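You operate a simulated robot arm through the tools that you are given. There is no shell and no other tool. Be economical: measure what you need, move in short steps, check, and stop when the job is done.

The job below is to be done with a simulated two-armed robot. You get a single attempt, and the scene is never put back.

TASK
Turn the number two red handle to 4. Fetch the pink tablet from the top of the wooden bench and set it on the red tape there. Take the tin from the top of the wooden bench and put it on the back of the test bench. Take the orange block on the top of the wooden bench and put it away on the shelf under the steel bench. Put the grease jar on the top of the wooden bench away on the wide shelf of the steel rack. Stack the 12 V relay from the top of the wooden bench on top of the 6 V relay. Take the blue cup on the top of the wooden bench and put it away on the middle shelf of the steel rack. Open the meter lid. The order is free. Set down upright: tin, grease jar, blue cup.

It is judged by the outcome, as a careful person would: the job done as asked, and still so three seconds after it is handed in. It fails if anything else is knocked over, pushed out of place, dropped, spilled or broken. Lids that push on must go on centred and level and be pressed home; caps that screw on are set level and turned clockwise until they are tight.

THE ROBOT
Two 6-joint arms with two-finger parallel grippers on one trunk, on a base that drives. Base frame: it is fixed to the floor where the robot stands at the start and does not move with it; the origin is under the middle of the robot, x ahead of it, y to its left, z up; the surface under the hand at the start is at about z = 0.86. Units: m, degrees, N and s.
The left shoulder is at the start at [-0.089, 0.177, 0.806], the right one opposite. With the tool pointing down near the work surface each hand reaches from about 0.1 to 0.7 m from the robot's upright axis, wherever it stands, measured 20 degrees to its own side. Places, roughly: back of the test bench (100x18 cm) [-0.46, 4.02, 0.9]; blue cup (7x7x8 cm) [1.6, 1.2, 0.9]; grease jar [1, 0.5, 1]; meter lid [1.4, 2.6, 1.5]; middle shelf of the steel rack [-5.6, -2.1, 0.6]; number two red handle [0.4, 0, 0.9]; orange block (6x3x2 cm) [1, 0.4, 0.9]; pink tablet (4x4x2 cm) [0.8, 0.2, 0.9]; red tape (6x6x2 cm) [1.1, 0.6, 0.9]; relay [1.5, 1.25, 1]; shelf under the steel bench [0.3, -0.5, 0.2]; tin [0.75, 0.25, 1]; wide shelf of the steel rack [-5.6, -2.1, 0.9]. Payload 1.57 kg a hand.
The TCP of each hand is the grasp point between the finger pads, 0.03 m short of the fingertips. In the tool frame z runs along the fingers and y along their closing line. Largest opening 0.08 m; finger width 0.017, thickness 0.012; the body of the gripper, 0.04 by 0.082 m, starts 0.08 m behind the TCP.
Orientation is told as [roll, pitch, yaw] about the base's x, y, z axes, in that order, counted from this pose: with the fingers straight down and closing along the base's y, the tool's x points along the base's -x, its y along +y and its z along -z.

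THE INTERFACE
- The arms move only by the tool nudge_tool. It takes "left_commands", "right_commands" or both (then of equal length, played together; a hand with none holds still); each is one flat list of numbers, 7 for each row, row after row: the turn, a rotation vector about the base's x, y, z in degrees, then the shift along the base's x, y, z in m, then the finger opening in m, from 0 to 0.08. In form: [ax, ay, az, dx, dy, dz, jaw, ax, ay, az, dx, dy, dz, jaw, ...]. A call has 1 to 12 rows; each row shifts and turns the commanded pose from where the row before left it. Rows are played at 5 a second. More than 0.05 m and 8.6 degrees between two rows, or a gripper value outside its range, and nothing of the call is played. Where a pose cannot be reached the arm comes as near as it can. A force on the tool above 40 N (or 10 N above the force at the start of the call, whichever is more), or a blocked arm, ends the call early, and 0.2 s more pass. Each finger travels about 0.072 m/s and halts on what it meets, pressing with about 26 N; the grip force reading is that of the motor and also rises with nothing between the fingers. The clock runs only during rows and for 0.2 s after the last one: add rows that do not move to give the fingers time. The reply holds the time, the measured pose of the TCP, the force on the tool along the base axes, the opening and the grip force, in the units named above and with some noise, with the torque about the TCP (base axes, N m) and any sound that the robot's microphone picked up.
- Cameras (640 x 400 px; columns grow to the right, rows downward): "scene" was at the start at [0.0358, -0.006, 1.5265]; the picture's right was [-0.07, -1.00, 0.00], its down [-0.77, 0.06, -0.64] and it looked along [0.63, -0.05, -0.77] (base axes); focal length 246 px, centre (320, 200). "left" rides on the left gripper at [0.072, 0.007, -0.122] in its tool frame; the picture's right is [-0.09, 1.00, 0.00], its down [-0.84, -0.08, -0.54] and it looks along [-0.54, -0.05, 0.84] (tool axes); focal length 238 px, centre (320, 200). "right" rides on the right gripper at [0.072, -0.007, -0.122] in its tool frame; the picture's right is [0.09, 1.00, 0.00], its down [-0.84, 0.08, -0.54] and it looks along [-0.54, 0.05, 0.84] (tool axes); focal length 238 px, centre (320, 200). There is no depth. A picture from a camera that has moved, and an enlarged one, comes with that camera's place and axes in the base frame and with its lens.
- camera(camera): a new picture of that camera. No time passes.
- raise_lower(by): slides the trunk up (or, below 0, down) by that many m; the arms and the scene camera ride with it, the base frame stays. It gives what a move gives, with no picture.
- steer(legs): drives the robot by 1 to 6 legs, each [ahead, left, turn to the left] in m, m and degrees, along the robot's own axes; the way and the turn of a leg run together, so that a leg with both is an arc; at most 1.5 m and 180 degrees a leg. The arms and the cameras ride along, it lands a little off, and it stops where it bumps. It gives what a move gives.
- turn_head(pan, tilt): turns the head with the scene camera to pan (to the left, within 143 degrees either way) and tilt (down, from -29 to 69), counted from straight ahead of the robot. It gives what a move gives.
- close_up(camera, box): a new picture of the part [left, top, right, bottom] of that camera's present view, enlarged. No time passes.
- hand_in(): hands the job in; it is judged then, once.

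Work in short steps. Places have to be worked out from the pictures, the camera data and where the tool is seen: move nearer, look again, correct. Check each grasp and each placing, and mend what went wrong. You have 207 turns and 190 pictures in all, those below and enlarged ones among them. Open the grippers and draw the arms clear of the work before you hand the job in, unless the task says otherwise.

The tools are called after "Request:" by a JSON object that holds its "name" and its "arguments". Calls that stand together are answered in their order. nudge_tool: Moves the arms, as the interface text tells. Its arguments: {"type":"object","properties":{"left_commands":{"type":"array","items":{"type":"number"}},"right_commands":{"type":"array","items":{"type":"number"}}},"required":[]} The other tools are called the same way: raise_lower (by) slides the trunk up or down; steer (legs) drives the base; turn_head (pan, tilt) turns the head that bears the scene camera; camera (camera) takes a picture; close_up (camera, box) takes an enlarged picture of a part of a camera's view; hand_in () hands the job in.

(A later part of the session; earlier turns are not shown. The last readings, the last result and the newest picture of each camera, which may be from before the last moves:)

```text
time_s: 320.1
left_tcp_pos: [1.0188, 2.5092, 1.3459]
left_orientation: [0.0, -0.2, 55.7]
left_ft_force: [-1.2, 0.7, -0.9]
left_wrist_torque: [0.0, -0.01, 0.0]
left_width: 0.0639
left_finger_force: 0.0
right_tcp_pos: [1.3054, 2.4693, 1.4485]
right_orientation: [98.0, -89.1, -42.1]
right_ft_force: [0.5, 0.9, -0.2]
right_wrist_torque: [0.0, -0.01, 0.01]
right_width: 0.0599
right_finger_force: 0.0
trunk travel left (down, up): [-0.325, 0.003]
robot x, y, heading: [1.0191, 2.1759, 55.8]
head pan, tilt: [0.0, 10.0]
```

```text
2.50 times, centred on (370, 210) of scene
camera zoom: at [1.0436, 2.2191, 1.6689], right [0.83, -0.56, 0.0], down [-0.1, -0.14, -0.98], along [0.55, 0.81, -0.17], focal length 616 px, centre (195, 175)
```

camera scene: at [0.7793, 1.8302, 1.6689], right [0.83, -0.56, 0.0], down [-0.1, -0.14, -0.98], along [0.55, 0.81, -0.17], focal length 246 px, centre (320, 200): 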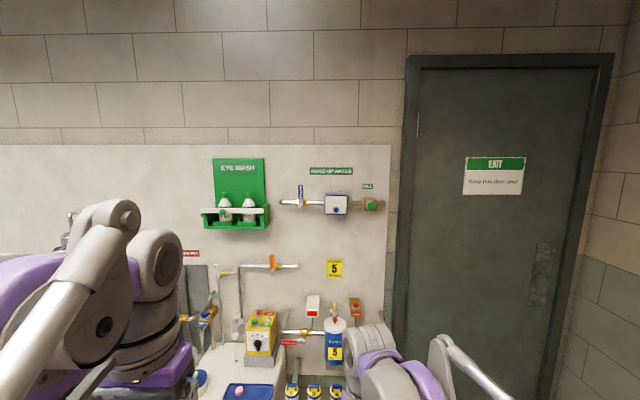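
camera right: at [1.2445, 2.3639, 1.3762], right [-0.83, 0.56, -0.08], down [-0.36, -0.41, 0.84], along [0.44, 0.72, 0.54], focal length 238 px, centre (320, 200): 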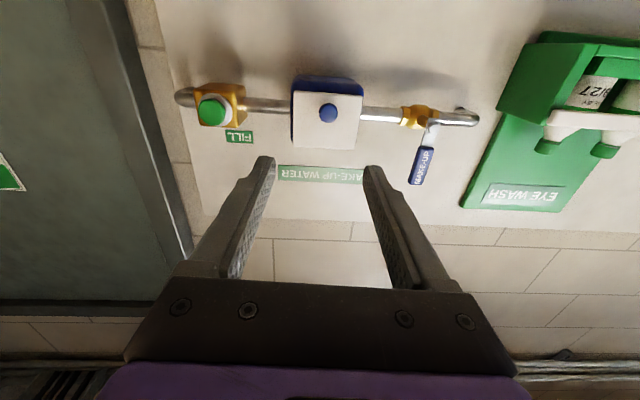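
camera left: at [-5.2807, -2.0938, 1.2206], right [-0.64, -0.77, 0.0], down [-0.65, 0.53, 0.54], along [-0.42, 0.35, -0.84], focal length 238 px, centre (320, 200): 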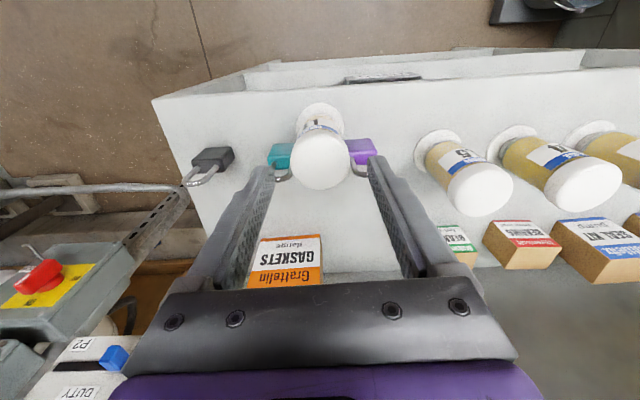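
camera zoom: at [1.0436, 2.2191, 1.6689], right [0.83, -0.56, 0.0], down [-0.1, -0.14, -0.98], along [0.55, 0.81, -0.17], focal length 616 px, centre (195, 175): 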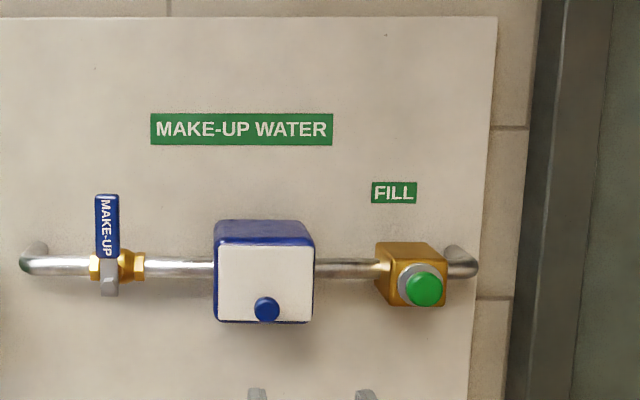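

Closer estimate: knob near l≈2.98, n≈−0.305, z≈1.443. I advance 0.12 m and look again.

Request:
{"name": "nudge_tool", "arguments": {"right_commands": [0, 0, 0, 0.0207, 0.0343, -0.0017, 0.06, 0, 0, 0, 0.0207, 0.0343, -0.0017, 0.06, 0, 0, 0, 0.0207, 0.0343, -0.0017, 0.06, 0, 0, 0, 0, 0, 0, 0.06]}}

Request:
{"name": "camera", "arguments": {"camera": "right"}}

Request:
{"name": "close_up", "arguments": {"camera": "scene", "box": [300, 180, 440, 290]}}

```text
time_s: 321.1
left_tcp_pos: [1.0189, 2.5075, 1.3464]
left_orientation: [0.0, -0.2, 55.7]
left_ft_force: [-0.2, -0.4, -0.2]
left_wrist_torque: [0.0, 0.01, -0.01]
left_width: 0.064
left_finger_force: 0.1
right_tcp_pos: [1.3696, 2.5702, 1.4451]
right_orientation: [99.8, -89.1, -43.9]
right_ft_force: [0.3, -0.6, 0.4]
right_wrist_torque: [0.02, 0.0, -0.01]
right_width: 0.0601
right_finger_force: 0.0
trunk travel left (down, up): [-0.325, 0.003]
robot x, y, heading: [1.0166, 2.1757, 55.7]
head pan, tilt: [0.0, 10.0]
```

```text
46 pictures are left
camera right: at [1.3067, 2.466, 1.3729], right [-0.83, 0.56, -0.08], down [-0.36, -0.41, 0.84], along [0.44, 0.72, 0.54], focal length 238 px, centre (320, 200)
```

right: 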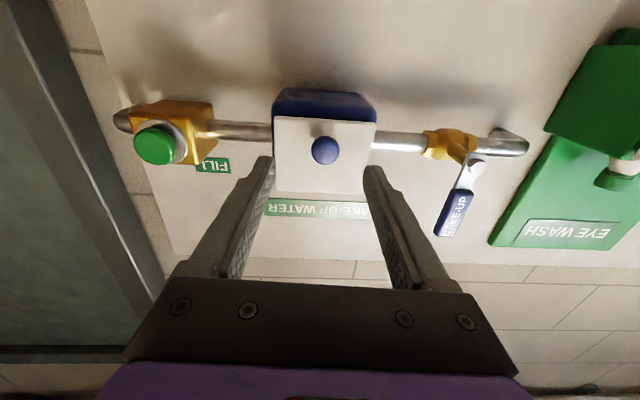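

```text
3.64 times, centred on (370, 235) of scene
camera zoom: at [1.0435, 2.2187, 1.669], right [0.83, -0.56, 0.0], down [-0.1, -0.14, -0.98], along [0.55, 0.81, -0.17], focal length 896 px, centre (138, 73)
```

zoom: 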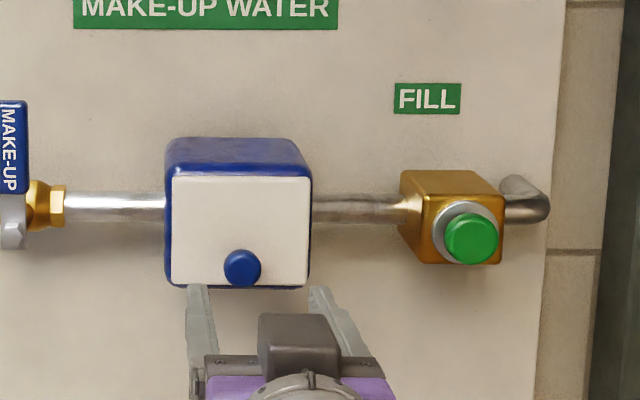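

Knob refined to l=2.970, n=−0.306, z=1.447. I advance so the fingertips flank the knob.

Request:
{"name": "nudge_tool", "arguments": {"right_commands": [0, 0, 0, 0.0159, 0.0315, 0.0015, 0.06, 0, 0, 0, 0.0045, 0.0066, 0, 0.06, 0, 0, 0, 0.0034, 0.005, 0, 0.06, 0, 0, 0, 0, 0, 0, 0.06]}}

Request:
{"name": "camera", "arguments": {"camera": "right"}}

Request:
{"name": "close_up", "arguments": {"camera": "scene", "box": [300, 180, 440, 290]}}

```text
time_s: 322.1
left_tcp_pos: [1.0202, 2.5082, 1.345]
left_orientation: [-0.1, -0.1, 55.6]
left_ft_force: [-0.6, -0.5, -0.6]
left_wrist_torque: [0.02, -0.01, -0.01]
left_width: 0.064
left_finger_force: 0.1
right_tcp_pos: [1.3938, 2.6139, 1.4458]
right_orientation: [97.6, -89.1, -41.7]
right_ft_force: [0.6, 0.0, 0.1]
right_wrist_torque: [-0.03, -0.03, -0.04]
right_width: 0.06
right_finger_force: 0.0
trunk travel left (down, up): [-0.325, 0.003]
robot x, y, heading: [1.0155, 2.1803, 55.8]
head pan, tilt: [0.0, 10.0]
```

```text
44 pictures are left
camera right: at [1.3319, 2.5101, 1.374], right [-0.83, 0.56, -0.08], down [-0.36, -0.41, 0.84], along [0.44, 0.72, 0.54], focal length 238 px, centre (320, 200)
```

right: 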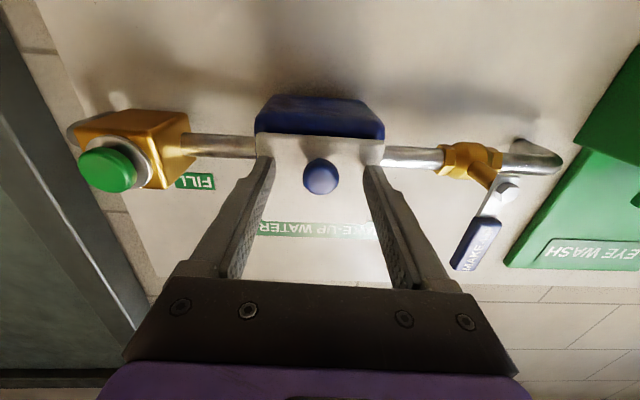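

```text
3.64 times, centred on (370, 235) of scene
camera zoom: at [1.0441, 2.22, 1.669], right [0.83, -0.56, 0.0], down [-0.1, -0.14, -0.98], along [0.55, 0.81, -0.17], focal length 896 px, centre (138, 73)
```

zoom: 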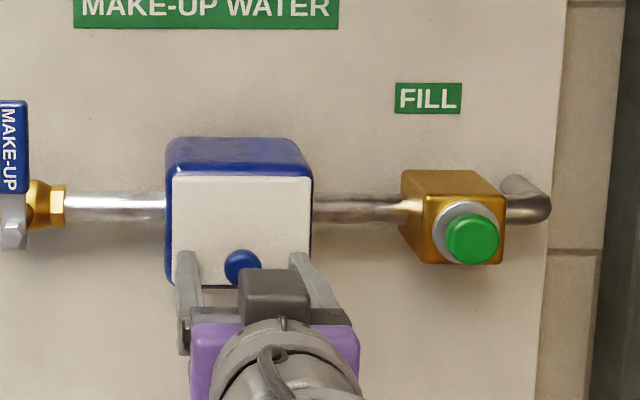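

The knob is between the fingers with no contact on the lid. I close.

Request:
{"name": "nudge_tool", "arguments": {"right_commands": [0, 0, 0, 0, 0, 0, 0.04, 0, 0, 0, 0, 0, 0, 0.025, 0, 0, 0, 0, 0, 0, 0.012, 0, 0, 0, 0, 0, 0, 0.01, 0, 0, 0, 0, 0, 0, 0.01]}}

Request:
{"name": "camera", "arguments": {"camera": "right"}}

```text
time_s: 323.3
left_tcp_pos: [1.0192, 2.5088, 1.3458]
left_orientation: [0.0, -0.1, 55.7]
left_ft_force: [-0.6, 0.2, 0.5]
left_wrist_torque: [-0.02, 0.01, -0.01]
left_width: 0.0643
left_finger_force: 0.1
right_tcp_pos: [1.3928, 2.6133, 1.4461]
right_orientation: [97.7, -89.1, -41.7]
right_ft_force: [-0.8, 1.4, 0.0]
right_wrist_torque: [-0.04, 0.03, 0.07]
right_width: 0.023
right_finger_force: 35.8
trunk travel left (down, up): [-0.325, 0.003]
robot x, y, heading: [1.0153, 2.1776, 55.9]
head pan, tilt: [0.0, 10.0]
```

```text
42 pictures are left
camera right: at [1.3313, 2.51, 1.374], right [-0.83, 0.56, -0.08], down [-0.36, -0.41, 0.84], along [0.44, 0.72, 0.54], focal length 238 px, centre (320, 200)
```

right: 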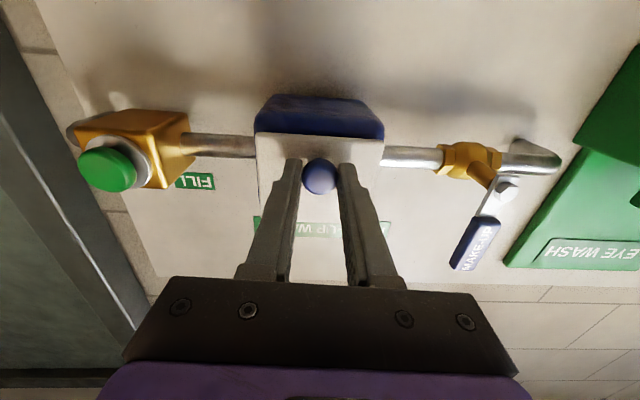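

Knob gripped (23 mm). To lessen interference with the lid, I re-grip 4 mm further out, then pull along the first 40° of the hinge arc.

Request:
{"name": "nudge_tool", "arguments": {"right_commands": [0, 0, 0, 0, 0, 0, 0.035, 0, 0, 0, -0.0022, -0.0033, 0.001, 0.035, 0, 0, 0, 0, 0, 0, 0.01, 0, 0, 0, 0, 0, 0, 0.01, 0, 0, 0, -0.0059, -0.0088, 0.0032, 0.01, 0, 0, 0, -0.0055, -0.0081, 0.005, 0.01, 0, 0, 0, -0.005, -0.0074, 0.0066, 0.01, 0, 0, 0, -0.0042, -0.0062, 0.0081, 0.01, 0, 0, 0, 0, 0, 0, 0.01]}}

Request:
{"name": "camera", "arguments": {"camera": "right"}}

Request:
{"name": "close_up", "arguments": {"camera": "scene", "box": [300, 180, 440, 290]}}

```text
time_s: 325.3
left_tcp_pos: [1.0192, 2.5085, 1.345]
left_orientation: [0.0, -0.1, 55.8]
left_ft_force: [-0.7, -0.1, -0.2]
left_wrist_torque: [0.05, 0.02, 0.0]
left_width: 0.0637
left_finger_force: 0.0
right_tcp_pos: [1.3696, 2.5806, 1.4675]
right_orientation: [98.3, -89.1, -42.4]
right_ft_force: [0.0, 0.2, 0.7]
right_wrist_torque: [-0.04, -0.01, 0.04]
right_width: 0.0101
right_finger_force: 0.1
trunk travel left (down, up): [-0.325, 0.003]
robot x, y, heading: [1.0134, 2.1792, 55.7]
head pan, tilt: [0.0, 10.0]
```

```text
41 pictures are left
camera right: at [1.308, 2.4767, 1.3965], right [-0.83, 0.56, -0.08], down [-0.36, -0.41, 0.84], along [0.44, 0.72, 0.54], focal length 238 px, centre (320, 200)
```

right: 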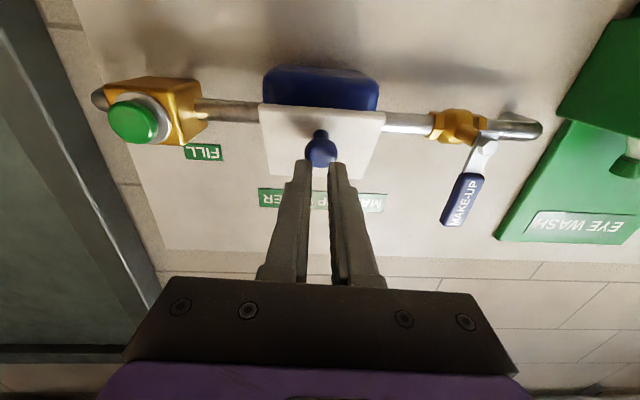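

```text
3.64 times, centred on (370, 235) of scene
camera zoom: at [1.0438, 2.2199, 1.669], right [0.83, -0.56, 0.0], down [-0.1, -0.14, -0.98], along [0.55, 0.81, -0.17], focal length 896 px, centre (138, 73)
```

zoom: 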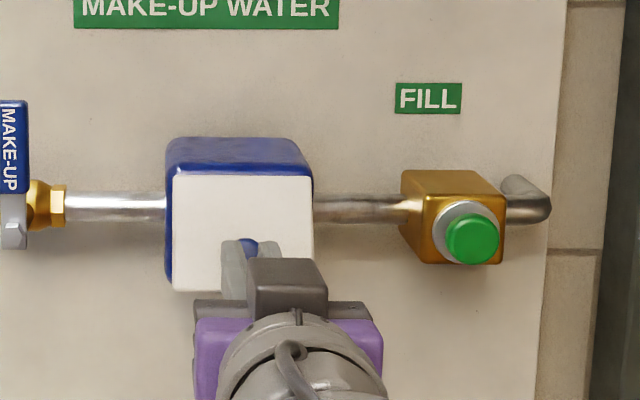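

The fingers slipped off, but the lid has stayed ajar (knob moved up ~2 cm), so the hinge holds its position. I now close the fingers, go below the lid's lower edge and reach under it.

Request:
{"name": "nudge_tool", "arguments": {"right_commands": [0, 0, 0, -0.0112, -0.0166, 0, 0.0, 0, 0, 0, 0, 0, -0.035, 0.0, 0, 0, 0, 0, 0, -0.032, 0.0, 0, 0, 0, 0.0154, 0.0228, 0, 0.0, 0, 0, 0, 0.0154, 0.0228, 0, 0.0, 0, 0, 0, 0, 0, 0, 0.0]}}

Request:
{"name": "camera", "arguments": {"camera": "right"}}

Request:
{"name": "close_up", "arguments": {"camera": "scene", "box": [300, 180, 440, 290]}}

```text
time_s: 326.7
left_tcp_pos: [1.0188, 2.5077, 1.3453]
left_orientation: [0.0, -0.1, 55.7]
left_ft_force: [-0.2, 0.1, -0.4]
left_wrist_torque: [0.0, 0.0, -0.02]
left_width: 0.0639
left_finger_force: 0.0
right_tcp_pos: [1.3893, 2.6102, 1.4018]
right_orientation: [99.6, -89.1, -43.7]
right_ft_force: [-0.4, 0.7, 0.5]
right_wrist_torque: [0.02, -0.02, 0.0]
right_width: 0.0
right_finger_force: 21.3
trunk travel left (down, up): [-0.325, 0.003]
robot x, y, heading: [1.0173, 2.1782, 55.6]
head pan, tilt: [0.0, 10.0]
```

```text
39 pictures are left
camera right: at [1.3267, 2.505, 1.3296], right [-0.83, 0.56, -0.08], down [-0.36, -0.41, 0.84], along [0.44, 0.72, 0.54], focal length 238 px, centre (320, 200)
```

right: 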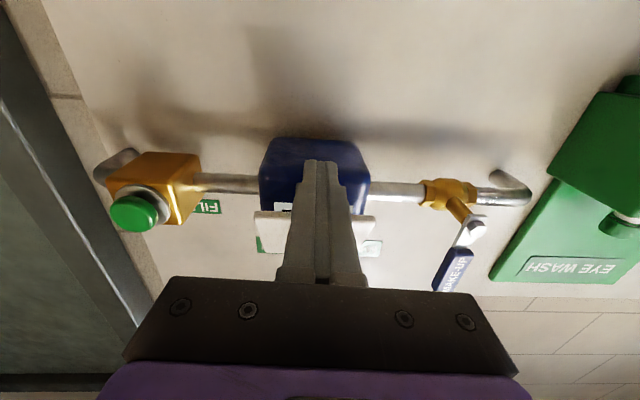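

```text
3.64 times, centred on (370, 235) of scene
camera zoom: at [1.0436, 2.2187, 1.669], right [0.83, -0.56, 0.0], down [-0.1, -0.14, -0.98], along [0.55, 0.81, -0.17], focal length 896 px, centre (138, 73)
```

zoom: 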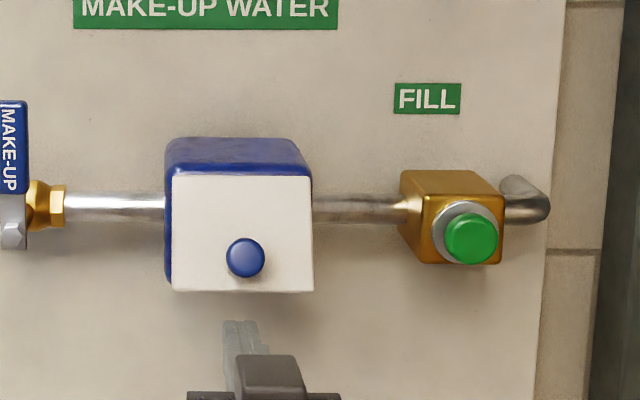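

From below, the lid's lower edge stands ~2 cm off the box and my fingertips are just inside it. I pull back 3 mm and raise.

Request:
{"name": "nudge_tool", "arguments": {"right_commands": [0, 0, 0, -0.0017, -0.0025, 0, 0.0, 0, 0, 0, 0, 0, 0.015, 0.0, 0, 0, 0, 0, 0, 0.012, 0.0, 0, 0, 0, 0, 0, 0.012, 0.0, 0, 0, 0, 0, 0, 0.012, 0.0, 0, 0, 0, 0, 0, 0.012, 0.0, 0, 0, 0, 0, 0, 0, 0.0]}}

Request:
{"name": "camera", "arguments": {"camera": "right"}}

Request:
{"name": "close_up", "arguments": {"camera": "scene", "box": [300, 180, 440, 290]}}

```text
time_s: 328.3
left_tcp_pos: [1.0177, 2.5087, 1.3461]
left_orientation: [0.0, -0.2, 55.8]
left_ft_force: [0.9, -0.1, -0.6]
left_wrist_torque: [-0.04, 0.01, 0.0]
left_width: 0.0641
left_finger_force: 0.0
right_tcp_pos: [1.3873, 2.6065, 1.4643]
right_orientation: [99.6, -89.1, -43.7]
right_ft_force: [0.1, 0.4, -0.5]
right_wrist_torque: [0.0, 0.0, 0.04]
right_width: 0.0
right_finger_force: 20.9
trunk travel left (down, up): [-0.325, 0.003]
robot x, y, heading: [1.0187, 2.1773, 55.9]
head pan, tilt: [0.0, 10.0]
```

```text
37 pictures are left
camera right: at [1.3247, 2.5019, 1.3928], right [-0.83, 0.56, -0.08], down [-0.36, -0.41, 0.84], along [0.44, 0.72, 0.54], focal length 238 px, centre (320, 200)
```

right: 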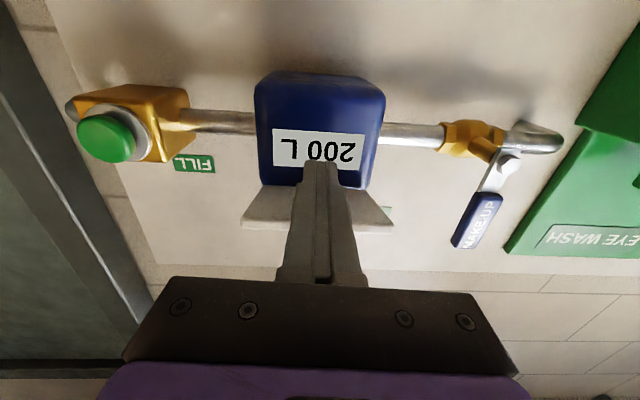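

```text
3.64 times, centred on (370, 235) of scene
camera zoom: at [1.0434, 2.2189, 1.6689], right [0.83, -0.56, 0.0], down [-0.1, -0.14, -0.98], along [0.55, 0.81, -0.17], focal length 896 px, centre (138, 73)
```

zoom: 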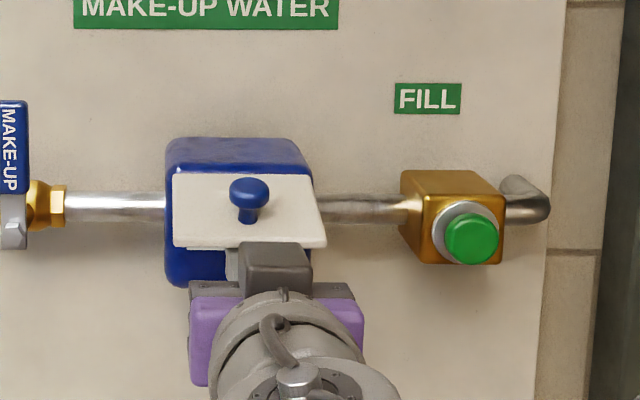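

The lid lifts nicely (~55°), showing “200 L”. I continue raising.

Request:
{"name": "nudge_tool", "arguments": {"right_commands": [0, 0, 0, 0, 0, 0.012, 0.0, 0, 0, 0, 0, 0, 0.012, 0.0, 0, 0, 0, 0, 0, 0.012, 0.0, 0, 0, 0, 0, 0, 0.012, 0.0, 0, 0, 0, 0, 0, 0.01, 0.0, 0, 0, 0, 0, 0, 0, 0.0]}}

Request:
{"name": "close_up", "arguments": {"camera": "scene", "box": [300, 160, 440, 270]}}

```text
time_s: 329.1
left_tcp_pos: [1.0194, 2.5085, 1.3454]
left_orientation: [0.0, -0.1, 55.7]
left_ft_force: [0.5, 0.2, 0.5]
left_wrist_torque: [0.0, -0.01, 0.02]
left_width: 0.0642
left_finger_force: 0.0
right_tcp_pos: [1.3861, 2.6078, 1.4937]
right_orientation: [87.3, -88.8, -31.3]
right_ft_force: [-3.4, -5.9, -17.4]
right_wrist_torque: [-0.39, 0.24, -0.15]
right_width: 0.0
right_finger_force: 21.8
trunk travel left (down, up): [-0.325, 0.003]
robot x, y, heading: [1.0164, 2.1798, 55.9]
head pan, tilt: [0.0, 10.0]
stopped in row 3 (right hand): the force on the tool passed its limit at 62 N (the readings are from after the stop); the commanded pose is now the measured one
```

```text
3.64 times, centred on (370, 215) of scene
camera zoom: at [1.0443, 2.2195, 1.6688], right [0.83, -0.56, 0.0], down [-0.1, -0.14, -0.98], along [0.55, 0.81, -0.17], focal length 896 px, centre (138, 146)
```

zoom: 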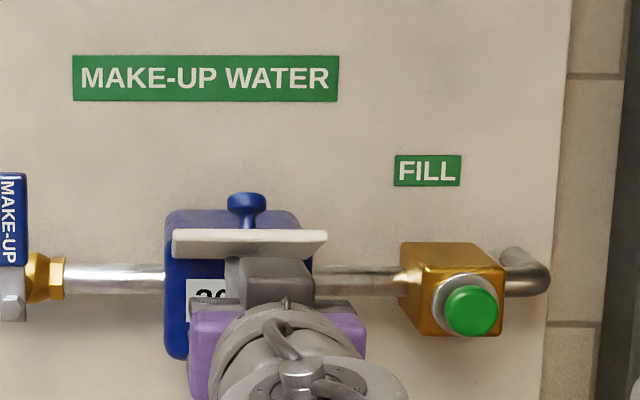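

Lid is at ~80° and the finger was pushing close to the hinge. I lower slightly, move under the outer part of the lid and push up gently from there.

Request:
{"name": "nudge_tool", "arguments": {"right_commands": [0, 0, 0, 0, 0, -0.008, 0.0, 0, 0, 0, -0.0235, -0.0348, 0, 0.0, 0, 0, 0, 0, 0, 0.008, 0.0, 0, 0, 0, 0, 0, 0.008, 0.0, 0, 0, 0, 0, 0, 0.008, 0.0, 0, 0, 0, 0, 0, 0.008, 0.0, 0, 0, 0, 0, 0, 0, 0.0]}}

Request:
{"name": "close_up", "arguments": {"camera": "scene", "box": [300, 160, 440, 270]}}

```text
time_s: 330.7
left_tcp_pos: [1.0192, 2.5079, 1.3447]
left_orientation: [0.0, 0.0, 55.7]
left_ft_force: [0.5, 0.2, 0.0]
left_wrist_torque: [0.02, 0.01, 0.01]
left_width: 0.064
left_finger_force: 0.1
right_tcp_pos: [1.3636, 2.573, 1.5153]
right_orientation: [81.7, -88.5, -25.7]
right_ft_force: [-5.6, -10.0, -35.0]
right_wrist_torque: [-0.82, 0.5, -0.17]
right_width: 0.0
right_finger_force: 20.7
trunk travel left (down, up): [-0.325, 0.003]
robot x, y, heading: [1.0161, 2.1816, 55.6]
head pan, tilt: [0.0, 10.0]
stopped in row 7 (right hand): the force on the tool passed its limit at 41 N (the readings are from after the stop); the commanded pose is now the measured one
```

```text
3.64 times, centred on (370, 215) of scene
camera zoom: at [1.0448, 2.2193, 1.6687], right [0.83, -0.56, 0.0], down [-0.1, -0.14, -0.98], along [0.55, 0.81, -0.17], focal length 896 px, centre (138, 146)
```

zoom: 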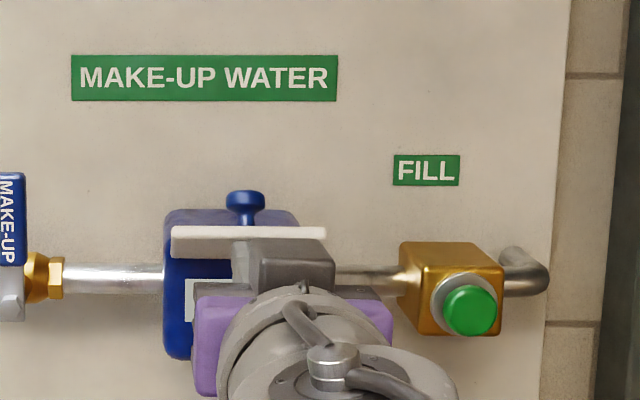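

The lid now resists firmly: it is at its end stop (~90°). I lower, withdraw and check that it stays open.

Request:
{"name": "nudge_tool", "arguments": {"right_commands": [0, 0, 0, 0, 0, -0.012, 0.0, 0, 0, 0, 0, 0, -0.025, 0.0, 0, 0, 0, -0.02, -0.03, -0.02, 0.0, 0, 0, 0, -0.0235, -0.0348, -0.02, 0.0, 0, 0, 0, -0.0235, -0.0348, 0, 0.02, 0, 0, 0, -0.0235, -0.0348, 0, 0.04, 0, 0, 0, -0.0235, -0.0348, 0, 0.04, 0, 0, 0, 0, 0, 0, 0.04]}}

Request:
{"name": "close_up", "arguments": {"camera": "scene", "box": [300, 160, 440, 270]}}

```text
time_s: 332.5
left_tcp_pos: [1.0182, 2.5089, 1.3456]
left_orientation: [0.0, -0.1, 55.7]
left_ft_force: [-1.1, -0.2, -0.1]
left_wrist_torque: [0.04, -0.02, 0.01]
left_width: 0.0641
left_finger_force: 0.1
right_tcp_pos: [1.2483, 2.4059, 1.4428]
right_orientation: [86.0, -88.7, -30.0]
right_ft_force: [0.0, -0.1, 0.5]
right_wrist_torque: [0.01, -0.02, 0.0]
right_width: 0.04
right_finger_force: 0.1
trunk travel left (down, up): [-0.325, 0.003]
robot x, y, heading: [1.0107, 2.1791, 55.6]
head pan, tilt: [0.0, 10.0]
```

```text
3.64 times, centred on (370, 215) of scene
camera zoom: at [1.0432, 2.2201, 1.669], right [0.83, -0.56, 0.0], down [-0.1, -0.14, -0.98], along [0.55, 0.81, -0.17], focal length 896 px, centre (138, 146)
```

zoom: 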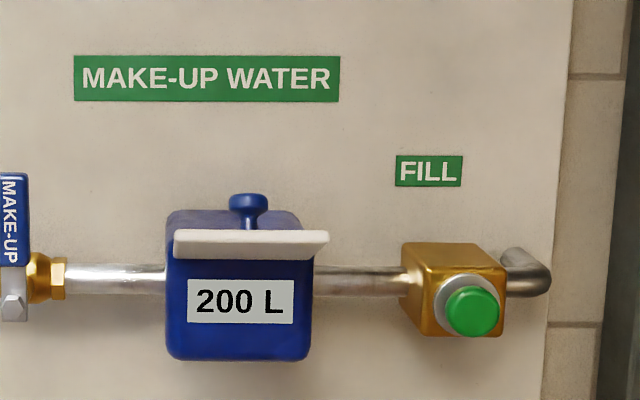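

Lid open and staying open. Last is the orange block. I bring the right hand to a 45° slant and lower it while backing away.

Request:
{"name": "steer", "arguments": {"legs": [[-0.8, 0, 0], [0, 0, -90]]}}

```text
time_s: 340.6
left_tcp_pos: [0.9017, 1.5191, 1.3449]
left_orientation: [0.0, -0.1, -33.5]
left_ft_force: [-0.6, -0.5, -0.4]
left_wrist_torque: [-0.03, -0.03, 0.0]
left_width: 0.0638
left_finger_force: 0.0
right_tcp_pos: [0.8017, 1.2875, 1.4426]
right_orientation: [86.7, -88.6, -119.9]
right_ft_force: [-0.1, 0.2, 0.5]
right_wrist_torque: [-0.02, 0.01, 0.0]
right_width: 0.0402
right_finger_force: 0.0
trunk travel left (down, up): [-0.325, 0.003]
robot x, y, heading: [0.5703, 1.5164, -33.3]
head pan, tilt: [0.0, 10.0]
```

Request:
{"name": "nudge_tool", "arguments": {"right_commands": [4.12, 6.27, 0, 0, 0, -0.045, 0.08, 4.12, 6.27, 0, 0, 0, -0.045, 0.08, 4.12, 6.27, 0, 0, 0, -0.045, 0.08, 4.12, 6.27, 0, 0, 0, -0.045, 0.08, 4.12, 6.27, 0, 0, 0, -0.045, 0.08, 4.12, 6.27, 0, 0, 0, -0.045, 0.08, 0, 0, 0, 0, 0, 0, 0.08]}}

Request:
{"name": "steer", "arguments": {"legs": [[0.2, -0.59, -0.7]]}}

Request:
{"name": "turn_head", "arguments": {"pan": 0, "tilt": 48}}

Request:
{"name": "camera", "arguments": {"camera": "scene"}}

Request:
{"name": "camera", "arguments": {"camera": "right"}}

```text
time_s: 342.1
left_tcp_pos: [0.9004, 1.5196, 1.3447]
left_orientation: [0.0, -0.2, -33.5]
left_ft_force: [-0.8, 0.5, -0.1]
left_wrist_torque: [-0.02, 0.0, 0.01]
left_width: 0.0643
left_finger_force: 0.1
right_tcp_pos: [0.8017, 1.2904, 1.1728]
right_orientation: [1.5, -44.7, -35.1]
right_ft_force: [0.4, -0.2, -0.1]
right_wrist_torque: [0.01, 0.03, 0.0]
right_width: 0.08
right_finger_force: 0.0
trunk travel left (down, up): [-0.325, 0.003]
robot x, y, heading: [0.5725, 1.515, -33.2]
head pan, tilt: [0.0, 10.0]
```

```text
time_s: 347.8
left_tcp_pos: [0.7379, 0.9173, 1.3441]
left_orientation: [0.1, -0.1, -34.4]
left_ft_force: [0.1, -0.4, 0.7]
left_wrist_torque: [0.02, -0.01, -0.01]
left_width: 0.0642
left_finger_force: 0.1
right_tcp_pos: [0.634, 0.6886, 1.1723]
right_orientation: [1.5, -44.9, -36.0]
right_ft_force: [-0.4, 0.3, 0.1]
right_wrist_torque: [0.0, -0.03, 0.02]
right_width: 0.0801
right_finger_force: 0.1
trunk travel left (down, up): [-0.325, 0.003]
robot x, y, heading: [0.4117, 0.9188, -34.4]
head pan, tilt: [0.0, 10.0]
```

```text
time_s: 348.8
left_tcp_pos: [0.7362, 0.9169, 1.3455]
left_orientation: [0.1, -0.1, -34.4]
left_ft_force: [0.2, 0.1, 0.4]
left_wrist_torque: [-0.03, 0.02, -0.04]
left_width: 0.0638
left_finger_force: 0.0
right_tcp_pos: [0.6336, 0.6878, 1.1724]
right_orientation: [1.5, -45.0, -35.9]
right_ft_force: [0.6, 0.0, 0.2]
right_wrist_torque: [-0.02, -0.01, -0.02]
right_width: 0.0801
right_finger_force: 0.0
trunk travel left (down, up): [-0.325, 0.003]
robot x, y, heading: [0.4084, 0.9208, -34.3]
head pan, tilt: [0.0, 48.0]
```

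```text
32 pictures are left
camera scene: at [0.4379, 0.8998, 1.6099], right [-0.56, -0.83, 0.0], down [-0.61, 0.42, -0.67], along [0.55, -0.38, -0.74], focal length 246 px, centre (320, 200)
```

scene: 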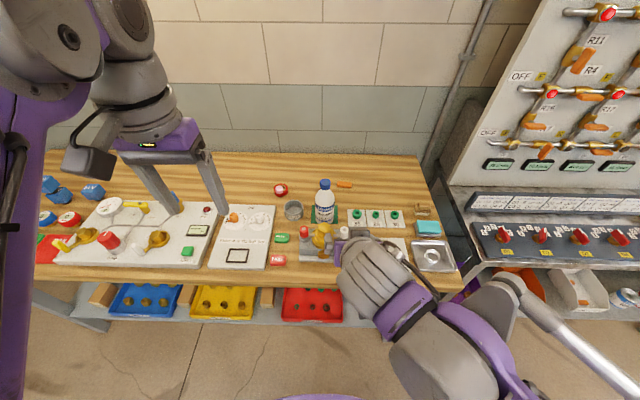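

```text
31 pictures are left
camera right: at [0.5199, 0.7607, 1.2083], right [0.52, 0.85, -0.05], down [0.21, -0.07, 0.98], along [0.83, -0.52, -0.21], focal length 238 px, centre (320, 200)
```

right: 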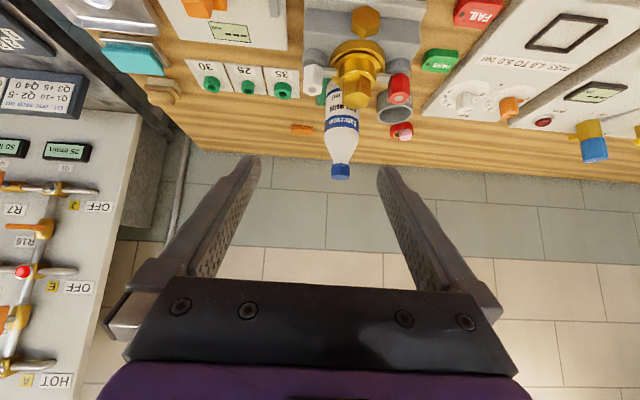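

Block at (0.990, 0.397), aligned with the bench. I step 8 cm closer and bring the slanted hand to a hover behind it.

Request:
{"name": "steer", "arguments": {"legs": [[0.077, 0, 0]]}}

Request:
{"name": "nudge_tool", "arguments": {"right_commands": [0, 0, 0, 0.0284, -0.0254, -0.0248, 0.08, 0, 0, 0, 0.0284, -0.0254, -0.0248, 0.08, 0, 0, 0, 0.0284, -0.0254, -0.0248, 0.08, 0, 0, 0, 0.0284, -0.0254, -0.0248, 0.08, 0, 0, 0, 0.0284, -0.0254, -0.0248, 0.08, 0, 0, 0, 0.0284, -0.0254, -0.0248, 0.08, 0, 0, 0, 0.0284, -0.0254, -0.0248, 0.08, 0, 0, 0, 0.0284, -0.0254, -0.0248, 0.08, 0, 0, 0, 0, 0, 0, 0.08]}}

Request:
{"name": "camera", "arguments": {"camera": "right"}}

```text
time_s: 349.9
left_tcp_pos: [0.7997, 0.8733, 1.3449]
left_orientation: [0.1, -0.1, -34.4]
left_ft_force: [-0.7, 0.0, -0.5]
left_wrist_torque: [-0.02, 0.03, -0.02]
left_width: 0.0639
left_finger_force: 0.0
right_tcp_pos: [0.6954, 0.6462, 1.1715]
right_orientation: [1.6, -44.9, -36.0]
right_ft_force: [-1.0, -0.9, 0.3]
right_wrist_torque: [-0.02, 0.0, -0.01]
right_width: 0.0799
right_finger_force: 0.0
trunk travel left (down, up): [-0.325, 0.003]
robot x, y, heading: [0.4725, 0.8793, -34.5]
head pan, tilt: [0.0, 48.0]
```

```text
time_s: 351.9
left_tcp_pos: [0.8012, 0.8734, 1.3456]
left_orientation: [0.1, -0.2, -34.5]
left_ft_force: [-0.4, -0.4, -0.5]
left_wrist_torque: [-0.01, -0.01, -0.03]
left_width: 0.0641
left_finger_force: 0.0
right_tcp_pos: [0.9254, 0.4408, 0.9748]
right_orientation: [1.3, -44.8, -36.0]
right_ft_force: [0.2, 0.1, 0.8]
right_wrist_torque: [0.0, -0.01, 0.03]
right_width: 0.0802
right_finger_force: 0.0
trunk travel left (down, up): [-0.325, 0.003]
robot x, y, heading: [0.4715, 0.8782, -34.4]
head pan, tilt: [0.0, 48.0]
```

```text
30 pictures are left
camera right: at [0.8098, 0.5131, 1.01], right [0.52, 0.85, -0.05], down [0.21, -0.07, 0.98], along [0.83, -0.52, -0.21], focal length 238 px, centre (320, 200)
```

right: 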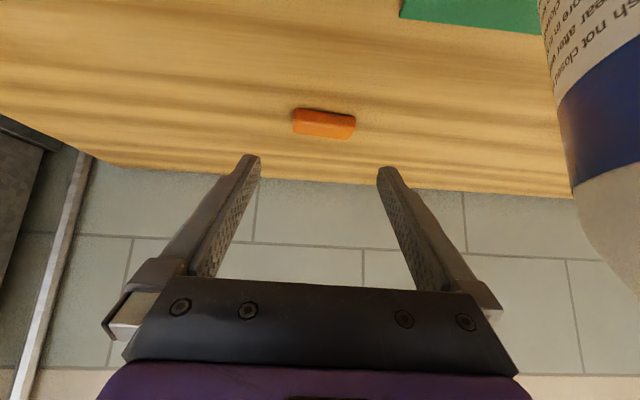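

Block centred at (0.985, 0.402), turned ~6°. I align yaw, approach along the tool axis, and close.

Request:
{"name": "nudge_tool", "arguments": {"right_commands": [0, 0, -6, 0, 0, 0, 0.08, 0, 0, 0, 0.023, -0.0147, -0.0325, 0.08, 0, 0, 0, 0.018, -0.0115, -0.0245, 0.08, 0, 0, 0, 0.005, -0.0032, -0.007, 0.08, 0, 0, 0, 0, 0, 0, 0.08]}}

Request:
{"name": "camera", "arguments": {"camera": "right"}}

```text
time_s: 353.1
left_tcp_pos: [0.8011, 0.8737, 1.3451]
left_orientation: [-0.1, -0.1, -34.4]
left_ft_force: [0.1, 0.0, -0.7]
left_wrist_torque: [0.04, -0.04, 0.0]
left_width: 0.0641
left_finger_force: 0.0
right_tcp_pos: [0.9706, 0.4119, 0.9087]
right_orientation: [1.5, -44.9, -42.1]
right_ft_force: [0.6, 0.2, -0.3]
right_wrist_torque: [-0.01, -0.03, -0.04]
right_width: 0.0801
right_finger_force: 0.0
trunk travel left (down, up): [-0.325, 0.003]
robot x, y, heading: [0.4729, 0.8755, -34.4]
head pan, tilt: [0.0, 48.0]
```

```text
29 pictures are left
camera right: at [0.8643, 0.4953, 0.9444], right [0.61, 0.79, -0.05], down [0.2, -0.09, 0.98], along [0.77, -0.6, -0.21], focal length 238 px, centre (320, 200)
```

right: 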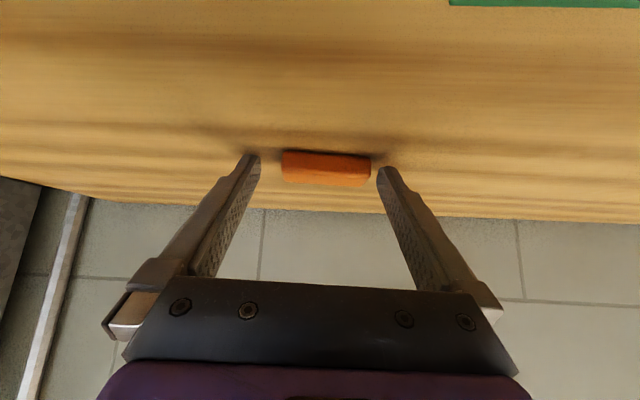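

Block is at the fingertips; I go 8 mm further forward for a better hold, close and lift.

Request:
{"name": "nudge_tool", "arguments": {"right_commands": [0, 0, 0, 0.0062, -0.005, 0.001, 0.08, 0, 0, 0, 0, 0, 0, 0.065, 0, 0, 0, 0, 0, 0, 0.045, 0, 0, 0, 0, 0, 0, 0.045, 0, 0, 0, 0, 0, 0, 0.045, 0, 0, 0, 0, 0, 0.03, 0.045, 0, 0, 0, 0, 0, 0.03, 0.045, 0, 0, 0, 0, 0, 0, 0.045]}}

Request:
{"name": "camera", "arguments": {"camera": "right"}}

```text
time_s: 354.9
left_tcp_pos: [0.8005, 0.8729, 1.3449]
left_orientation: [0.1, -0.2, -34.4]
left_ft_force: [0.6, 0.5, -0.2]
left_wrist_torque: [0.02, -0.03, -0.01]
left_width: 0.0639
left_finger_force: 0.0
right_tcp_pos: [0.9775, 0.4074, 0.9702]
right_orientation: [1.4, -44.9, -42.1]
right_ft_force: [1.0, 0.1, -0.4]
right_wrist_torque: [0.0, 0.01, 0.0]
right_width: 0.0588
right_finger_force: 25.8
trunk travel left (down, up): [-0.325, 0.003]
robot x, y, heading: [0.4714, 0.8779, -34.7]
head pan, tilt: [0.0, 48.0]
```

```text
28 pictures are left
camera right: at [0.8711, 0.4913, 1.0059], right [0.61, 0.79, -0.05], down [0.2, -0.09, 0.98], along [0.77, -0.6, -0.21], focal length 238 px, centre (320, 200)
```

right: 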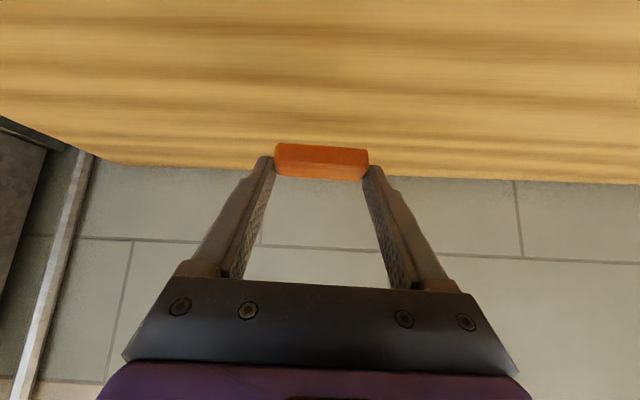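

Block held. I lift and retract it, then drive to the steel bench, staying back from it.

Request:
{"name": "nudge_tool", "arguments": {"right_commands": [0, 0, 0, 0, 0, 0.04, 0.045, 0, 0, 0, -0.015, 0.01, 0.04, 0.045, 0, 0, 0, -0.035, 0.024, 0.02, 0.045, 0, 0, 0, -0.037, 0.025, 0.01, 0.045, 0, 0, 0, -0.037, 0.025, 0.01, 0.045, 0, 0, 0, -0.037, 0.025, 0, 0.045, 0, 0, 0, -0.037, 0.025, 0, 0.045, 0, 0, 0, -0.037, 0.025, 0, 0.045, 0, 0, 0, 0, 0, 0, 0.045]}}

Request:
{"name": "steer", "arguments": {"legs": [[-0.33, 0, 0.6], [0, -0.82, 0]]}}

Request:
{"name": "turn_head", "arguments": {"pan": 0, "tilt": 45}}

Request:
{"name": "raise_lower", "arguments": {"by": -0.25}}

Request:
{"name": "camera", "arguments": {"camera": "scene"}}

```text
time_s: 356.9
left_tcp_pos: [0.8025, 0.872, 1.345]
left_orientation: [0.1, -0.1, -34.4]
left_ft_force: [0.2, -0.2, 0.0]
left_wrist_torque: [-0.01, -0.02, 0.04]
left_width: 0.0641
left_finger_force: 0.0
right_tcp_pos: [0.7393, 0.5657, 1.0905]
right_orientation: [1.5, -44.9, -42.0]
right_ft_force: [0.0, -0.2, -1.4]
right_wrist_torque: [-0.01, 0.04, -0.02]
right_width: 0.0589
right_finger_force: 25.7
trunk travel left (down, up): [-0.325, 0.003]
robot x, y, heading: [0.4731, 0.8752, -34.5]
head pan, tilt: [0.0, 48.0]
```

```text
time_s: 366.2
left_tcp_pos: [0.0789, 0.3843, 1.3456]
left_orientation: [0.0, -0.2, -33.6]
left_ft_force: [-0.7, 0.2, -0.5]
left_wrist_torque: [-0.01, -0.01, -0.01]
left_width: 0.0641
left_finger_force: 0.0
right_tcp_pos: [0.0203, 0.0773, 1.0909]
right_orientation: [1.4, -45.0, -41.4]
right_ft_force: [-0.6, 0.3, -0.8]
right_wrist_torque: [0.0, -0.04, 0.0]
right_width: 0.0589
right_finger_force: 26.1
trunk travel left (down, up): [-0.325, 0.003]
robot x, y, heading: [-0.2523, 0.3858, -33.5]
head pan, tilt: [0.0, 48.0]
```

```text
time_s: 366.8
left_tcp_pos: [0.0782, 0.3854, 1.345]
left_orientation: [0.0, -0.1, -33.7]
left_ft_force: [0.1, -0.5, 0.5]
left_wrist_torque: [-0.02, 0.0, 0.02]
left_width: 0.0639
left_finger_force: 0.1
right_tcp_pos: [0.0203, 0.0766, 1.0901]
right_orientation: [1.5, -44.9, -41.4]
right_ft_force: [-0.1, -0.7, -0.5]
right_wrist_torque: [-0.01, 0.02, 0.01]
right_width: 0.059
right_finger_force: 26.2
trunk travel left (down, up): [-0.325, 0.003]
robot x, y, heading: [-0.2536, 0.3812, -33.8]
head pan, tilt: [0.0, 45.0]
```

```text
time_s: 369.4
left_tcp_pos: [0.0787, 0.3848, 1.096]
left_orientation: [0.0, -0.1, -33.7]
left_ft_force: [-0.7, 0.4, -0.6]
left_wrist_torque: [-0.03, -0.01, 0.03]
left_width: 0.0637
left_finger_force: 0.1
right_tcp_pos: [0.019, 0.0771, 0.8394]
right_orientation: [1.4, -44.8, -41.3]
right_ft_force: [-0.1, 0.3, -0.4]
right_wrist_torque: [-0.01, 0.01, 0.0]
right_width: 0.0589
right_finger_force: 26.2
trunk travel left (down, up): [-0.075, 0.253]
robot x, y, heading: [-0.2499, 0.383, -33.4]
head pan, tilt: [0.0, 45.0]
```

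```text
27 pictures are left
camera scene: at [-0.1919, 0.3448, 1.3547], right [-0.55, -0.83, 0.0], down [-0.59, 0.39, -0.71], along [0.59, -0.39, -0.71], focal length 246 px, centre (320, 200)
```

scene: 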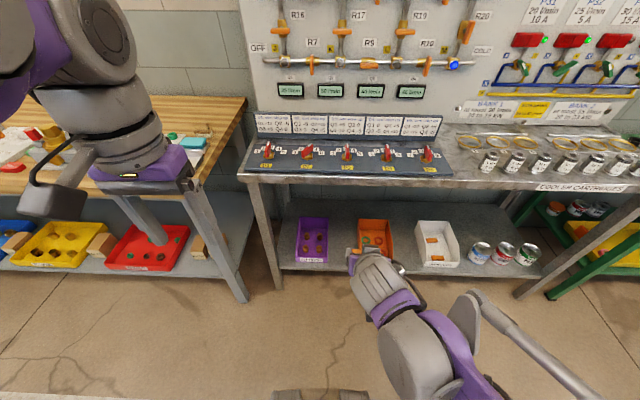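

I enlarge the lower shelf.

Request:
{"name": "close_up", "arguments": {"camera": "scene", "box": [270, 190, 560, 290]}}

```text
2.21 times, centred on (415, 240) of scene
camera zoom: at [-0.1919, 0.3448, 1.3547], right [-0.55, -0.83, 0.0], down [-0.59, 0.39, -0.71], along [0.59, -0.39, -0.71], focal length 544 px, centre (110, 112)
```

zoom: 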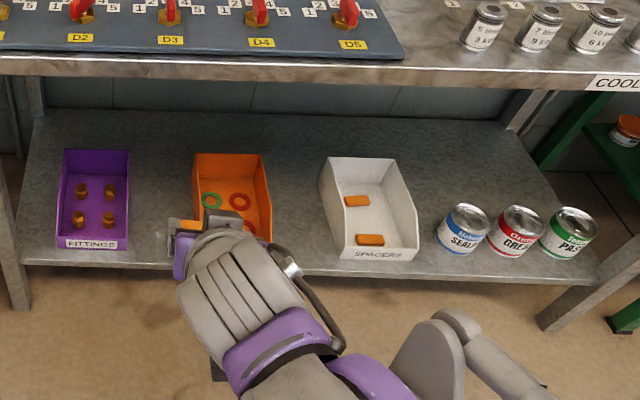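

The third bin is labelled SPACERS; the task says the shelf, so I use the free shelf area between the purple and orange bins, about (0.339, −0.149), shelf z≈0.26. First I lower the hand in front of the bench.

Request:
{"name": "nudge_tool", "arguments": {"right_commands": [0, 0, 0, 0, 0, -0.042, 0.045, 0, 0, 0, 0, 0, -0.042, 0.045, 0, 0, 0, 0, 0, -0.042, 0.045, 0, 0, 0, 0, 0, -0.042, 0.045, 0, 0, 0, 0, 0, -0.042, 0.045, 0, 0, 0, 0, 0, -0.042, 0.045, 0, 0, 0, 0, 0, -0.042, 0.045, 0, 0, 0, 0, 0, -0.042, 0.045, 0, 0, 0, 0, 0, -0.042, 0.045, 0, 0, 0, 0, 0, -0.042, 0.045, 0, 0, 0, 0, 0, 0, 0.045]}}

Request:
{"name": "camera", "arguments": {"camera": "scene"}}

```text
time_s: 371.8
left_tcp_pos: [0.0788, 0.3837, 1.0957]
left_orientation: [0.1, -0.1, -33.8]
left_ft_force: [-0.5, -1.2, -0.2]
left_wrist_torque: [-0.02, -0.02, -0.01]
left_width: 0.0639
left_finger_force: 0.1
right_tcp_pos: [0.0829, 0.0501, 0.4778]
right_orientation: [1.4, -44.8, -41.4]
right_ft_force: [0.1, 0.2, -0.9]
right_wrist_torque: [-0.02, 0.01, 0.0]
right_width: 0.0586
right_finger_force: 25.5
right hand out of reach, approached as far as the arm can: row 7, 8, 9, 10
trunk travel left (down, up): [-0.075, 0.253]
robot x, y, heading: [-0.2513, 0.3824, -33.6]
head pan, tilt: [0.0, 45.0]
```

```text
25 pictures are left
camera scene: at [-0.1921, 0.3449, 1.3546], right [-0.55, -0.83, 0.0], down [-0.59, 0.39, -0.71], along [0.59, -0.39, -0.71], focal length 246 px, centre (320, 200)
```

scene: 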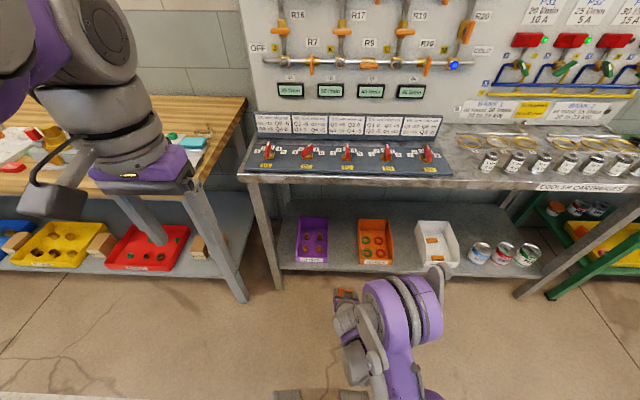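

The arm prefers to be more extended at this height. I lower the trunk by 7 cm and move the hand forward at this level.

Request:
{"name": "raise_lower", "arguments": {"by": -0.07}}

Request:
{"name": "nudge_tool", "arguments": {"right_commands": [0, 0, 0, 0.0334, -0.0221, 0, 0.045, 0, 0, 0, 0.0334, -0.0221, 0, 0.045, 0, 0, 0, 0.0334, -0.0221, 0, 0.045, 0, 0, 0, 0.0334, -0.0221, 0, 0.045, 0, 0, 0, 0, 0, 0, 0.045]}}

Request:
{"name": "camera", "arguments": {"camera": "right"}}

```text
time_s: 372.9
left_tcp_pos: [0.079, 0.385, 1.0251]
left_orientation: [0.0, -0.2, -33.7]
left_ft_force: [0.6, 0.8, -0.6]
left_wrist_torque: [0.01, -0.01, 0.0]
left_width: 0.0642
left_finger_force: 0.1
right_tcp_pos: [0.0875, 0.0475, 0.4123]
right_orientation: [1.4, -44.8, -41.4]
right_ft_force: [-0.6, -0.2, -1.0]
right_wrist_torque: [0.0, -0.03, 0.0]
right_width: 0.0588
right_finger_force: 25.8
trunk travel left (down, up): [-0.005, 0.323]
robot x, y, heading: [-0.253, 0.3828, -33.7]
head pan, tilt: [0.0, 45.0]
```

```text
time_s: 374.1
left_tcp_pos: [0.0787, 0.3848, 1.0255]
left_orientation: [0.0, -0.3, -33.7]
left_ft_force: [-0.3, 0.1, -0.4]
left_wrist_torque: [0.02, 0.01, 0.01]
left_width: 0.064
left_finger_force: 0.0
right_tcp_pos: [0.2222, -0.0409, 0.4126]
right_orientation: [1.4, -44.7, -41.3]
right_ft_force: [-0.2, -0.3, -0.5]
right_wrist_torque: [0.02, -0.01, 0.02]
right_width: 0.0586
right_finger_force: 25.7
trunk travel left (down, up): [-0.005, 0.323]
robot x, y, heading: [-0.2527, 0.3842, -33.4]
head pan, tilt: [0.0, 45.0]
```

```text
24 pictures are left
camera right: at [0.1147, 0.0415, 0.4485], right [0.6, 0.8, -0.05], down [0.2, -0.09, 0.98], along [0.78, -0.59, -0.22], focal length 238 px, centre (320, 200)
```

right: 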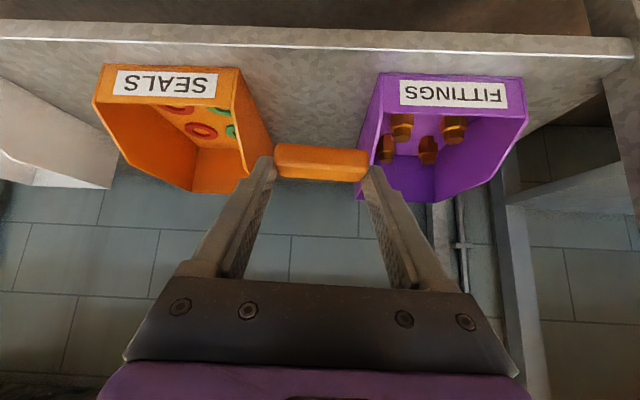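

Clear view: gap between SEALS and FITTINGS bins is ~15 cm wide, centre l≈0.068; shelf z≈0.25. I move in over the gap.

Request:
{"name": "nudge_tool", "arguments": {"right_commands": [0, 0, 0, 0.0313, -0.0299, 0, 0.045, 0, 0, 0, 0.0313, -0.0299, -0.015, 0.045, 0, 0, 0, 0.0313, -0.0299, -0.02, 0.045, 0, 0, 0, 0, 0, -0.035, 0.045, 0, 0, 0, 0, 0, 0, 0.045]}}

Request:
{"name": "camera", "arguments": {"camera": "right"}}

```text
time_s: 375.3
left_tcp_pos: [0.0788, 0.385, 1.0245]
left_orientation: [0.1, -0.1, -33.6]
left_ft_force: [-0.2, -0.2, 0.9]
left_wrist_torque: [0.0, -0.02, -0.03]
left_width: 0.0642
left_finger_force: 0.1
right_tcp_pos: [0.3162, -0.1294, 0.3434]
right_orientation: [1.4, -44.7, -41.3]
right_ft_force: [0.1, 0.4, 0.2]
right_wrist_torque: [0.0, -0.01, -0.03]
right_width: 0.0589
right_finger_force: 26.5
trunk travel left (down, up): [-0.005, 0.323]
robot x, y, heading: [-0.2518, 0.3865, -33.4]
head pan, tilt: [0.0, 45.0]
```

```text
23 pictures are left
camera right: at [0.2084, -0.047, 0.3788], right [0.6, 0.8, -0.05], down [0.2, -0.09, 0.97], along [0.78, -0.59, -0.22], focal length 238 px, centre (320, 200)
```

right: 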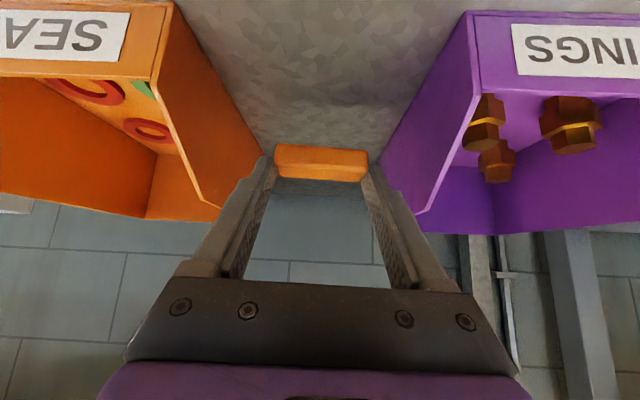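

Centred between the bins. I lower to near contact, then slowly.

Request:
{"name": "nudge_tool", "arguments": {"right_commands": [0, 0, 0, 0, 0, -0.025, 0.045, 0, 0, 0, 0, 0, -0.02, 0.045, 0, 0, 0, 0, 0, -0.006, 0.045, 0, 0, 0, 0, 0, -0.004, 0.045, 0, 0, 0, 0, 0, -0.003, 0.045, 0, 0, 0, 0, 0, 0, 0.045]}}

```text
time_s: 376.7
left_tcp_pos: [0.0789, 0.3847, 1.0243]
left_orientation: [0.0, -0.1, -33.7]
left_ft_force: [0.1, -0.1, -0.8]
left_wrist_torque: [0.05, -0.02, -0.03]
left_width: 0.064
left_finger_force: 0.0
right_tcp_pos: [0.3154, -0.1304, 0.2834]
right_orientation: [1.5, -44.6, -41.4]
right_ft_force: [-0.3, 0.1, 0.2]
right_wrist_torque: [0.02, 0.0, -0.02]
right_width: 0.0587
right_finger_force: 26.0
trunk travel left (down, up): [-0.005, 0.323]
robot x, y, heading: [-0.2488, 0.3836, -33.5]
head pan, tilt: [0.0, 45.0]
```

Request:
{"name": "nudge_tool", "arguments": {"right_commands": [0, 0, 0, 0, 0, -0.004, 0.045, 0, 0, 0, 0, 0, -0.003, 0.045, 0, 0, 0, 0, 0, -0.003, 0.045, 0, 0, 0, 0, 0, 0, 0.045]}}

Request:
{"name": "camera", "arguments": {"camera": "right"}}

```text
time_s: 377.7
left_tcp_pos: [0.0774, 0.3863, 1.0257]
left_orientation: [-0.1, -0.2, -33.6]
left_ft_force: [-0.2, -0.9, 0.7]
left_wrist_torque: [0.01, -0.02, 0.04]
left_width: 0.0643
left_finger_force: 0.0
right_tcp_pos: [0.3161, -0.1303, 0.274]
right_orientation: [1.4, -44.8, -41.3]
right_ft_force: [2.1, -1.3, 12.2]
right_wrist_torque: [-0.39, -0.05, 0.07]
right_width: 0.0587
right_finger_force: 26.5
trunk travel left (down, up): [-0.005, 0.323]
robot x, y, heading: [-0.2519, 0.3859, -33.5]
head pan, tilt: [0.0, 45.0]
```

```text
22 pictures are left
camera right: at [0.2086, -0.0474, 0.3107], right [0.59, 0.8, -0.05], down [0.2, -0.09, 0.98], along [0.78, -0.59, -0.21], focal length 238 px, centre (320, 200)
```

right: 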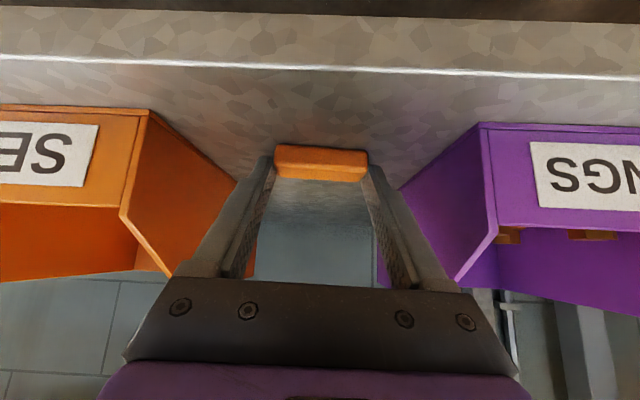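

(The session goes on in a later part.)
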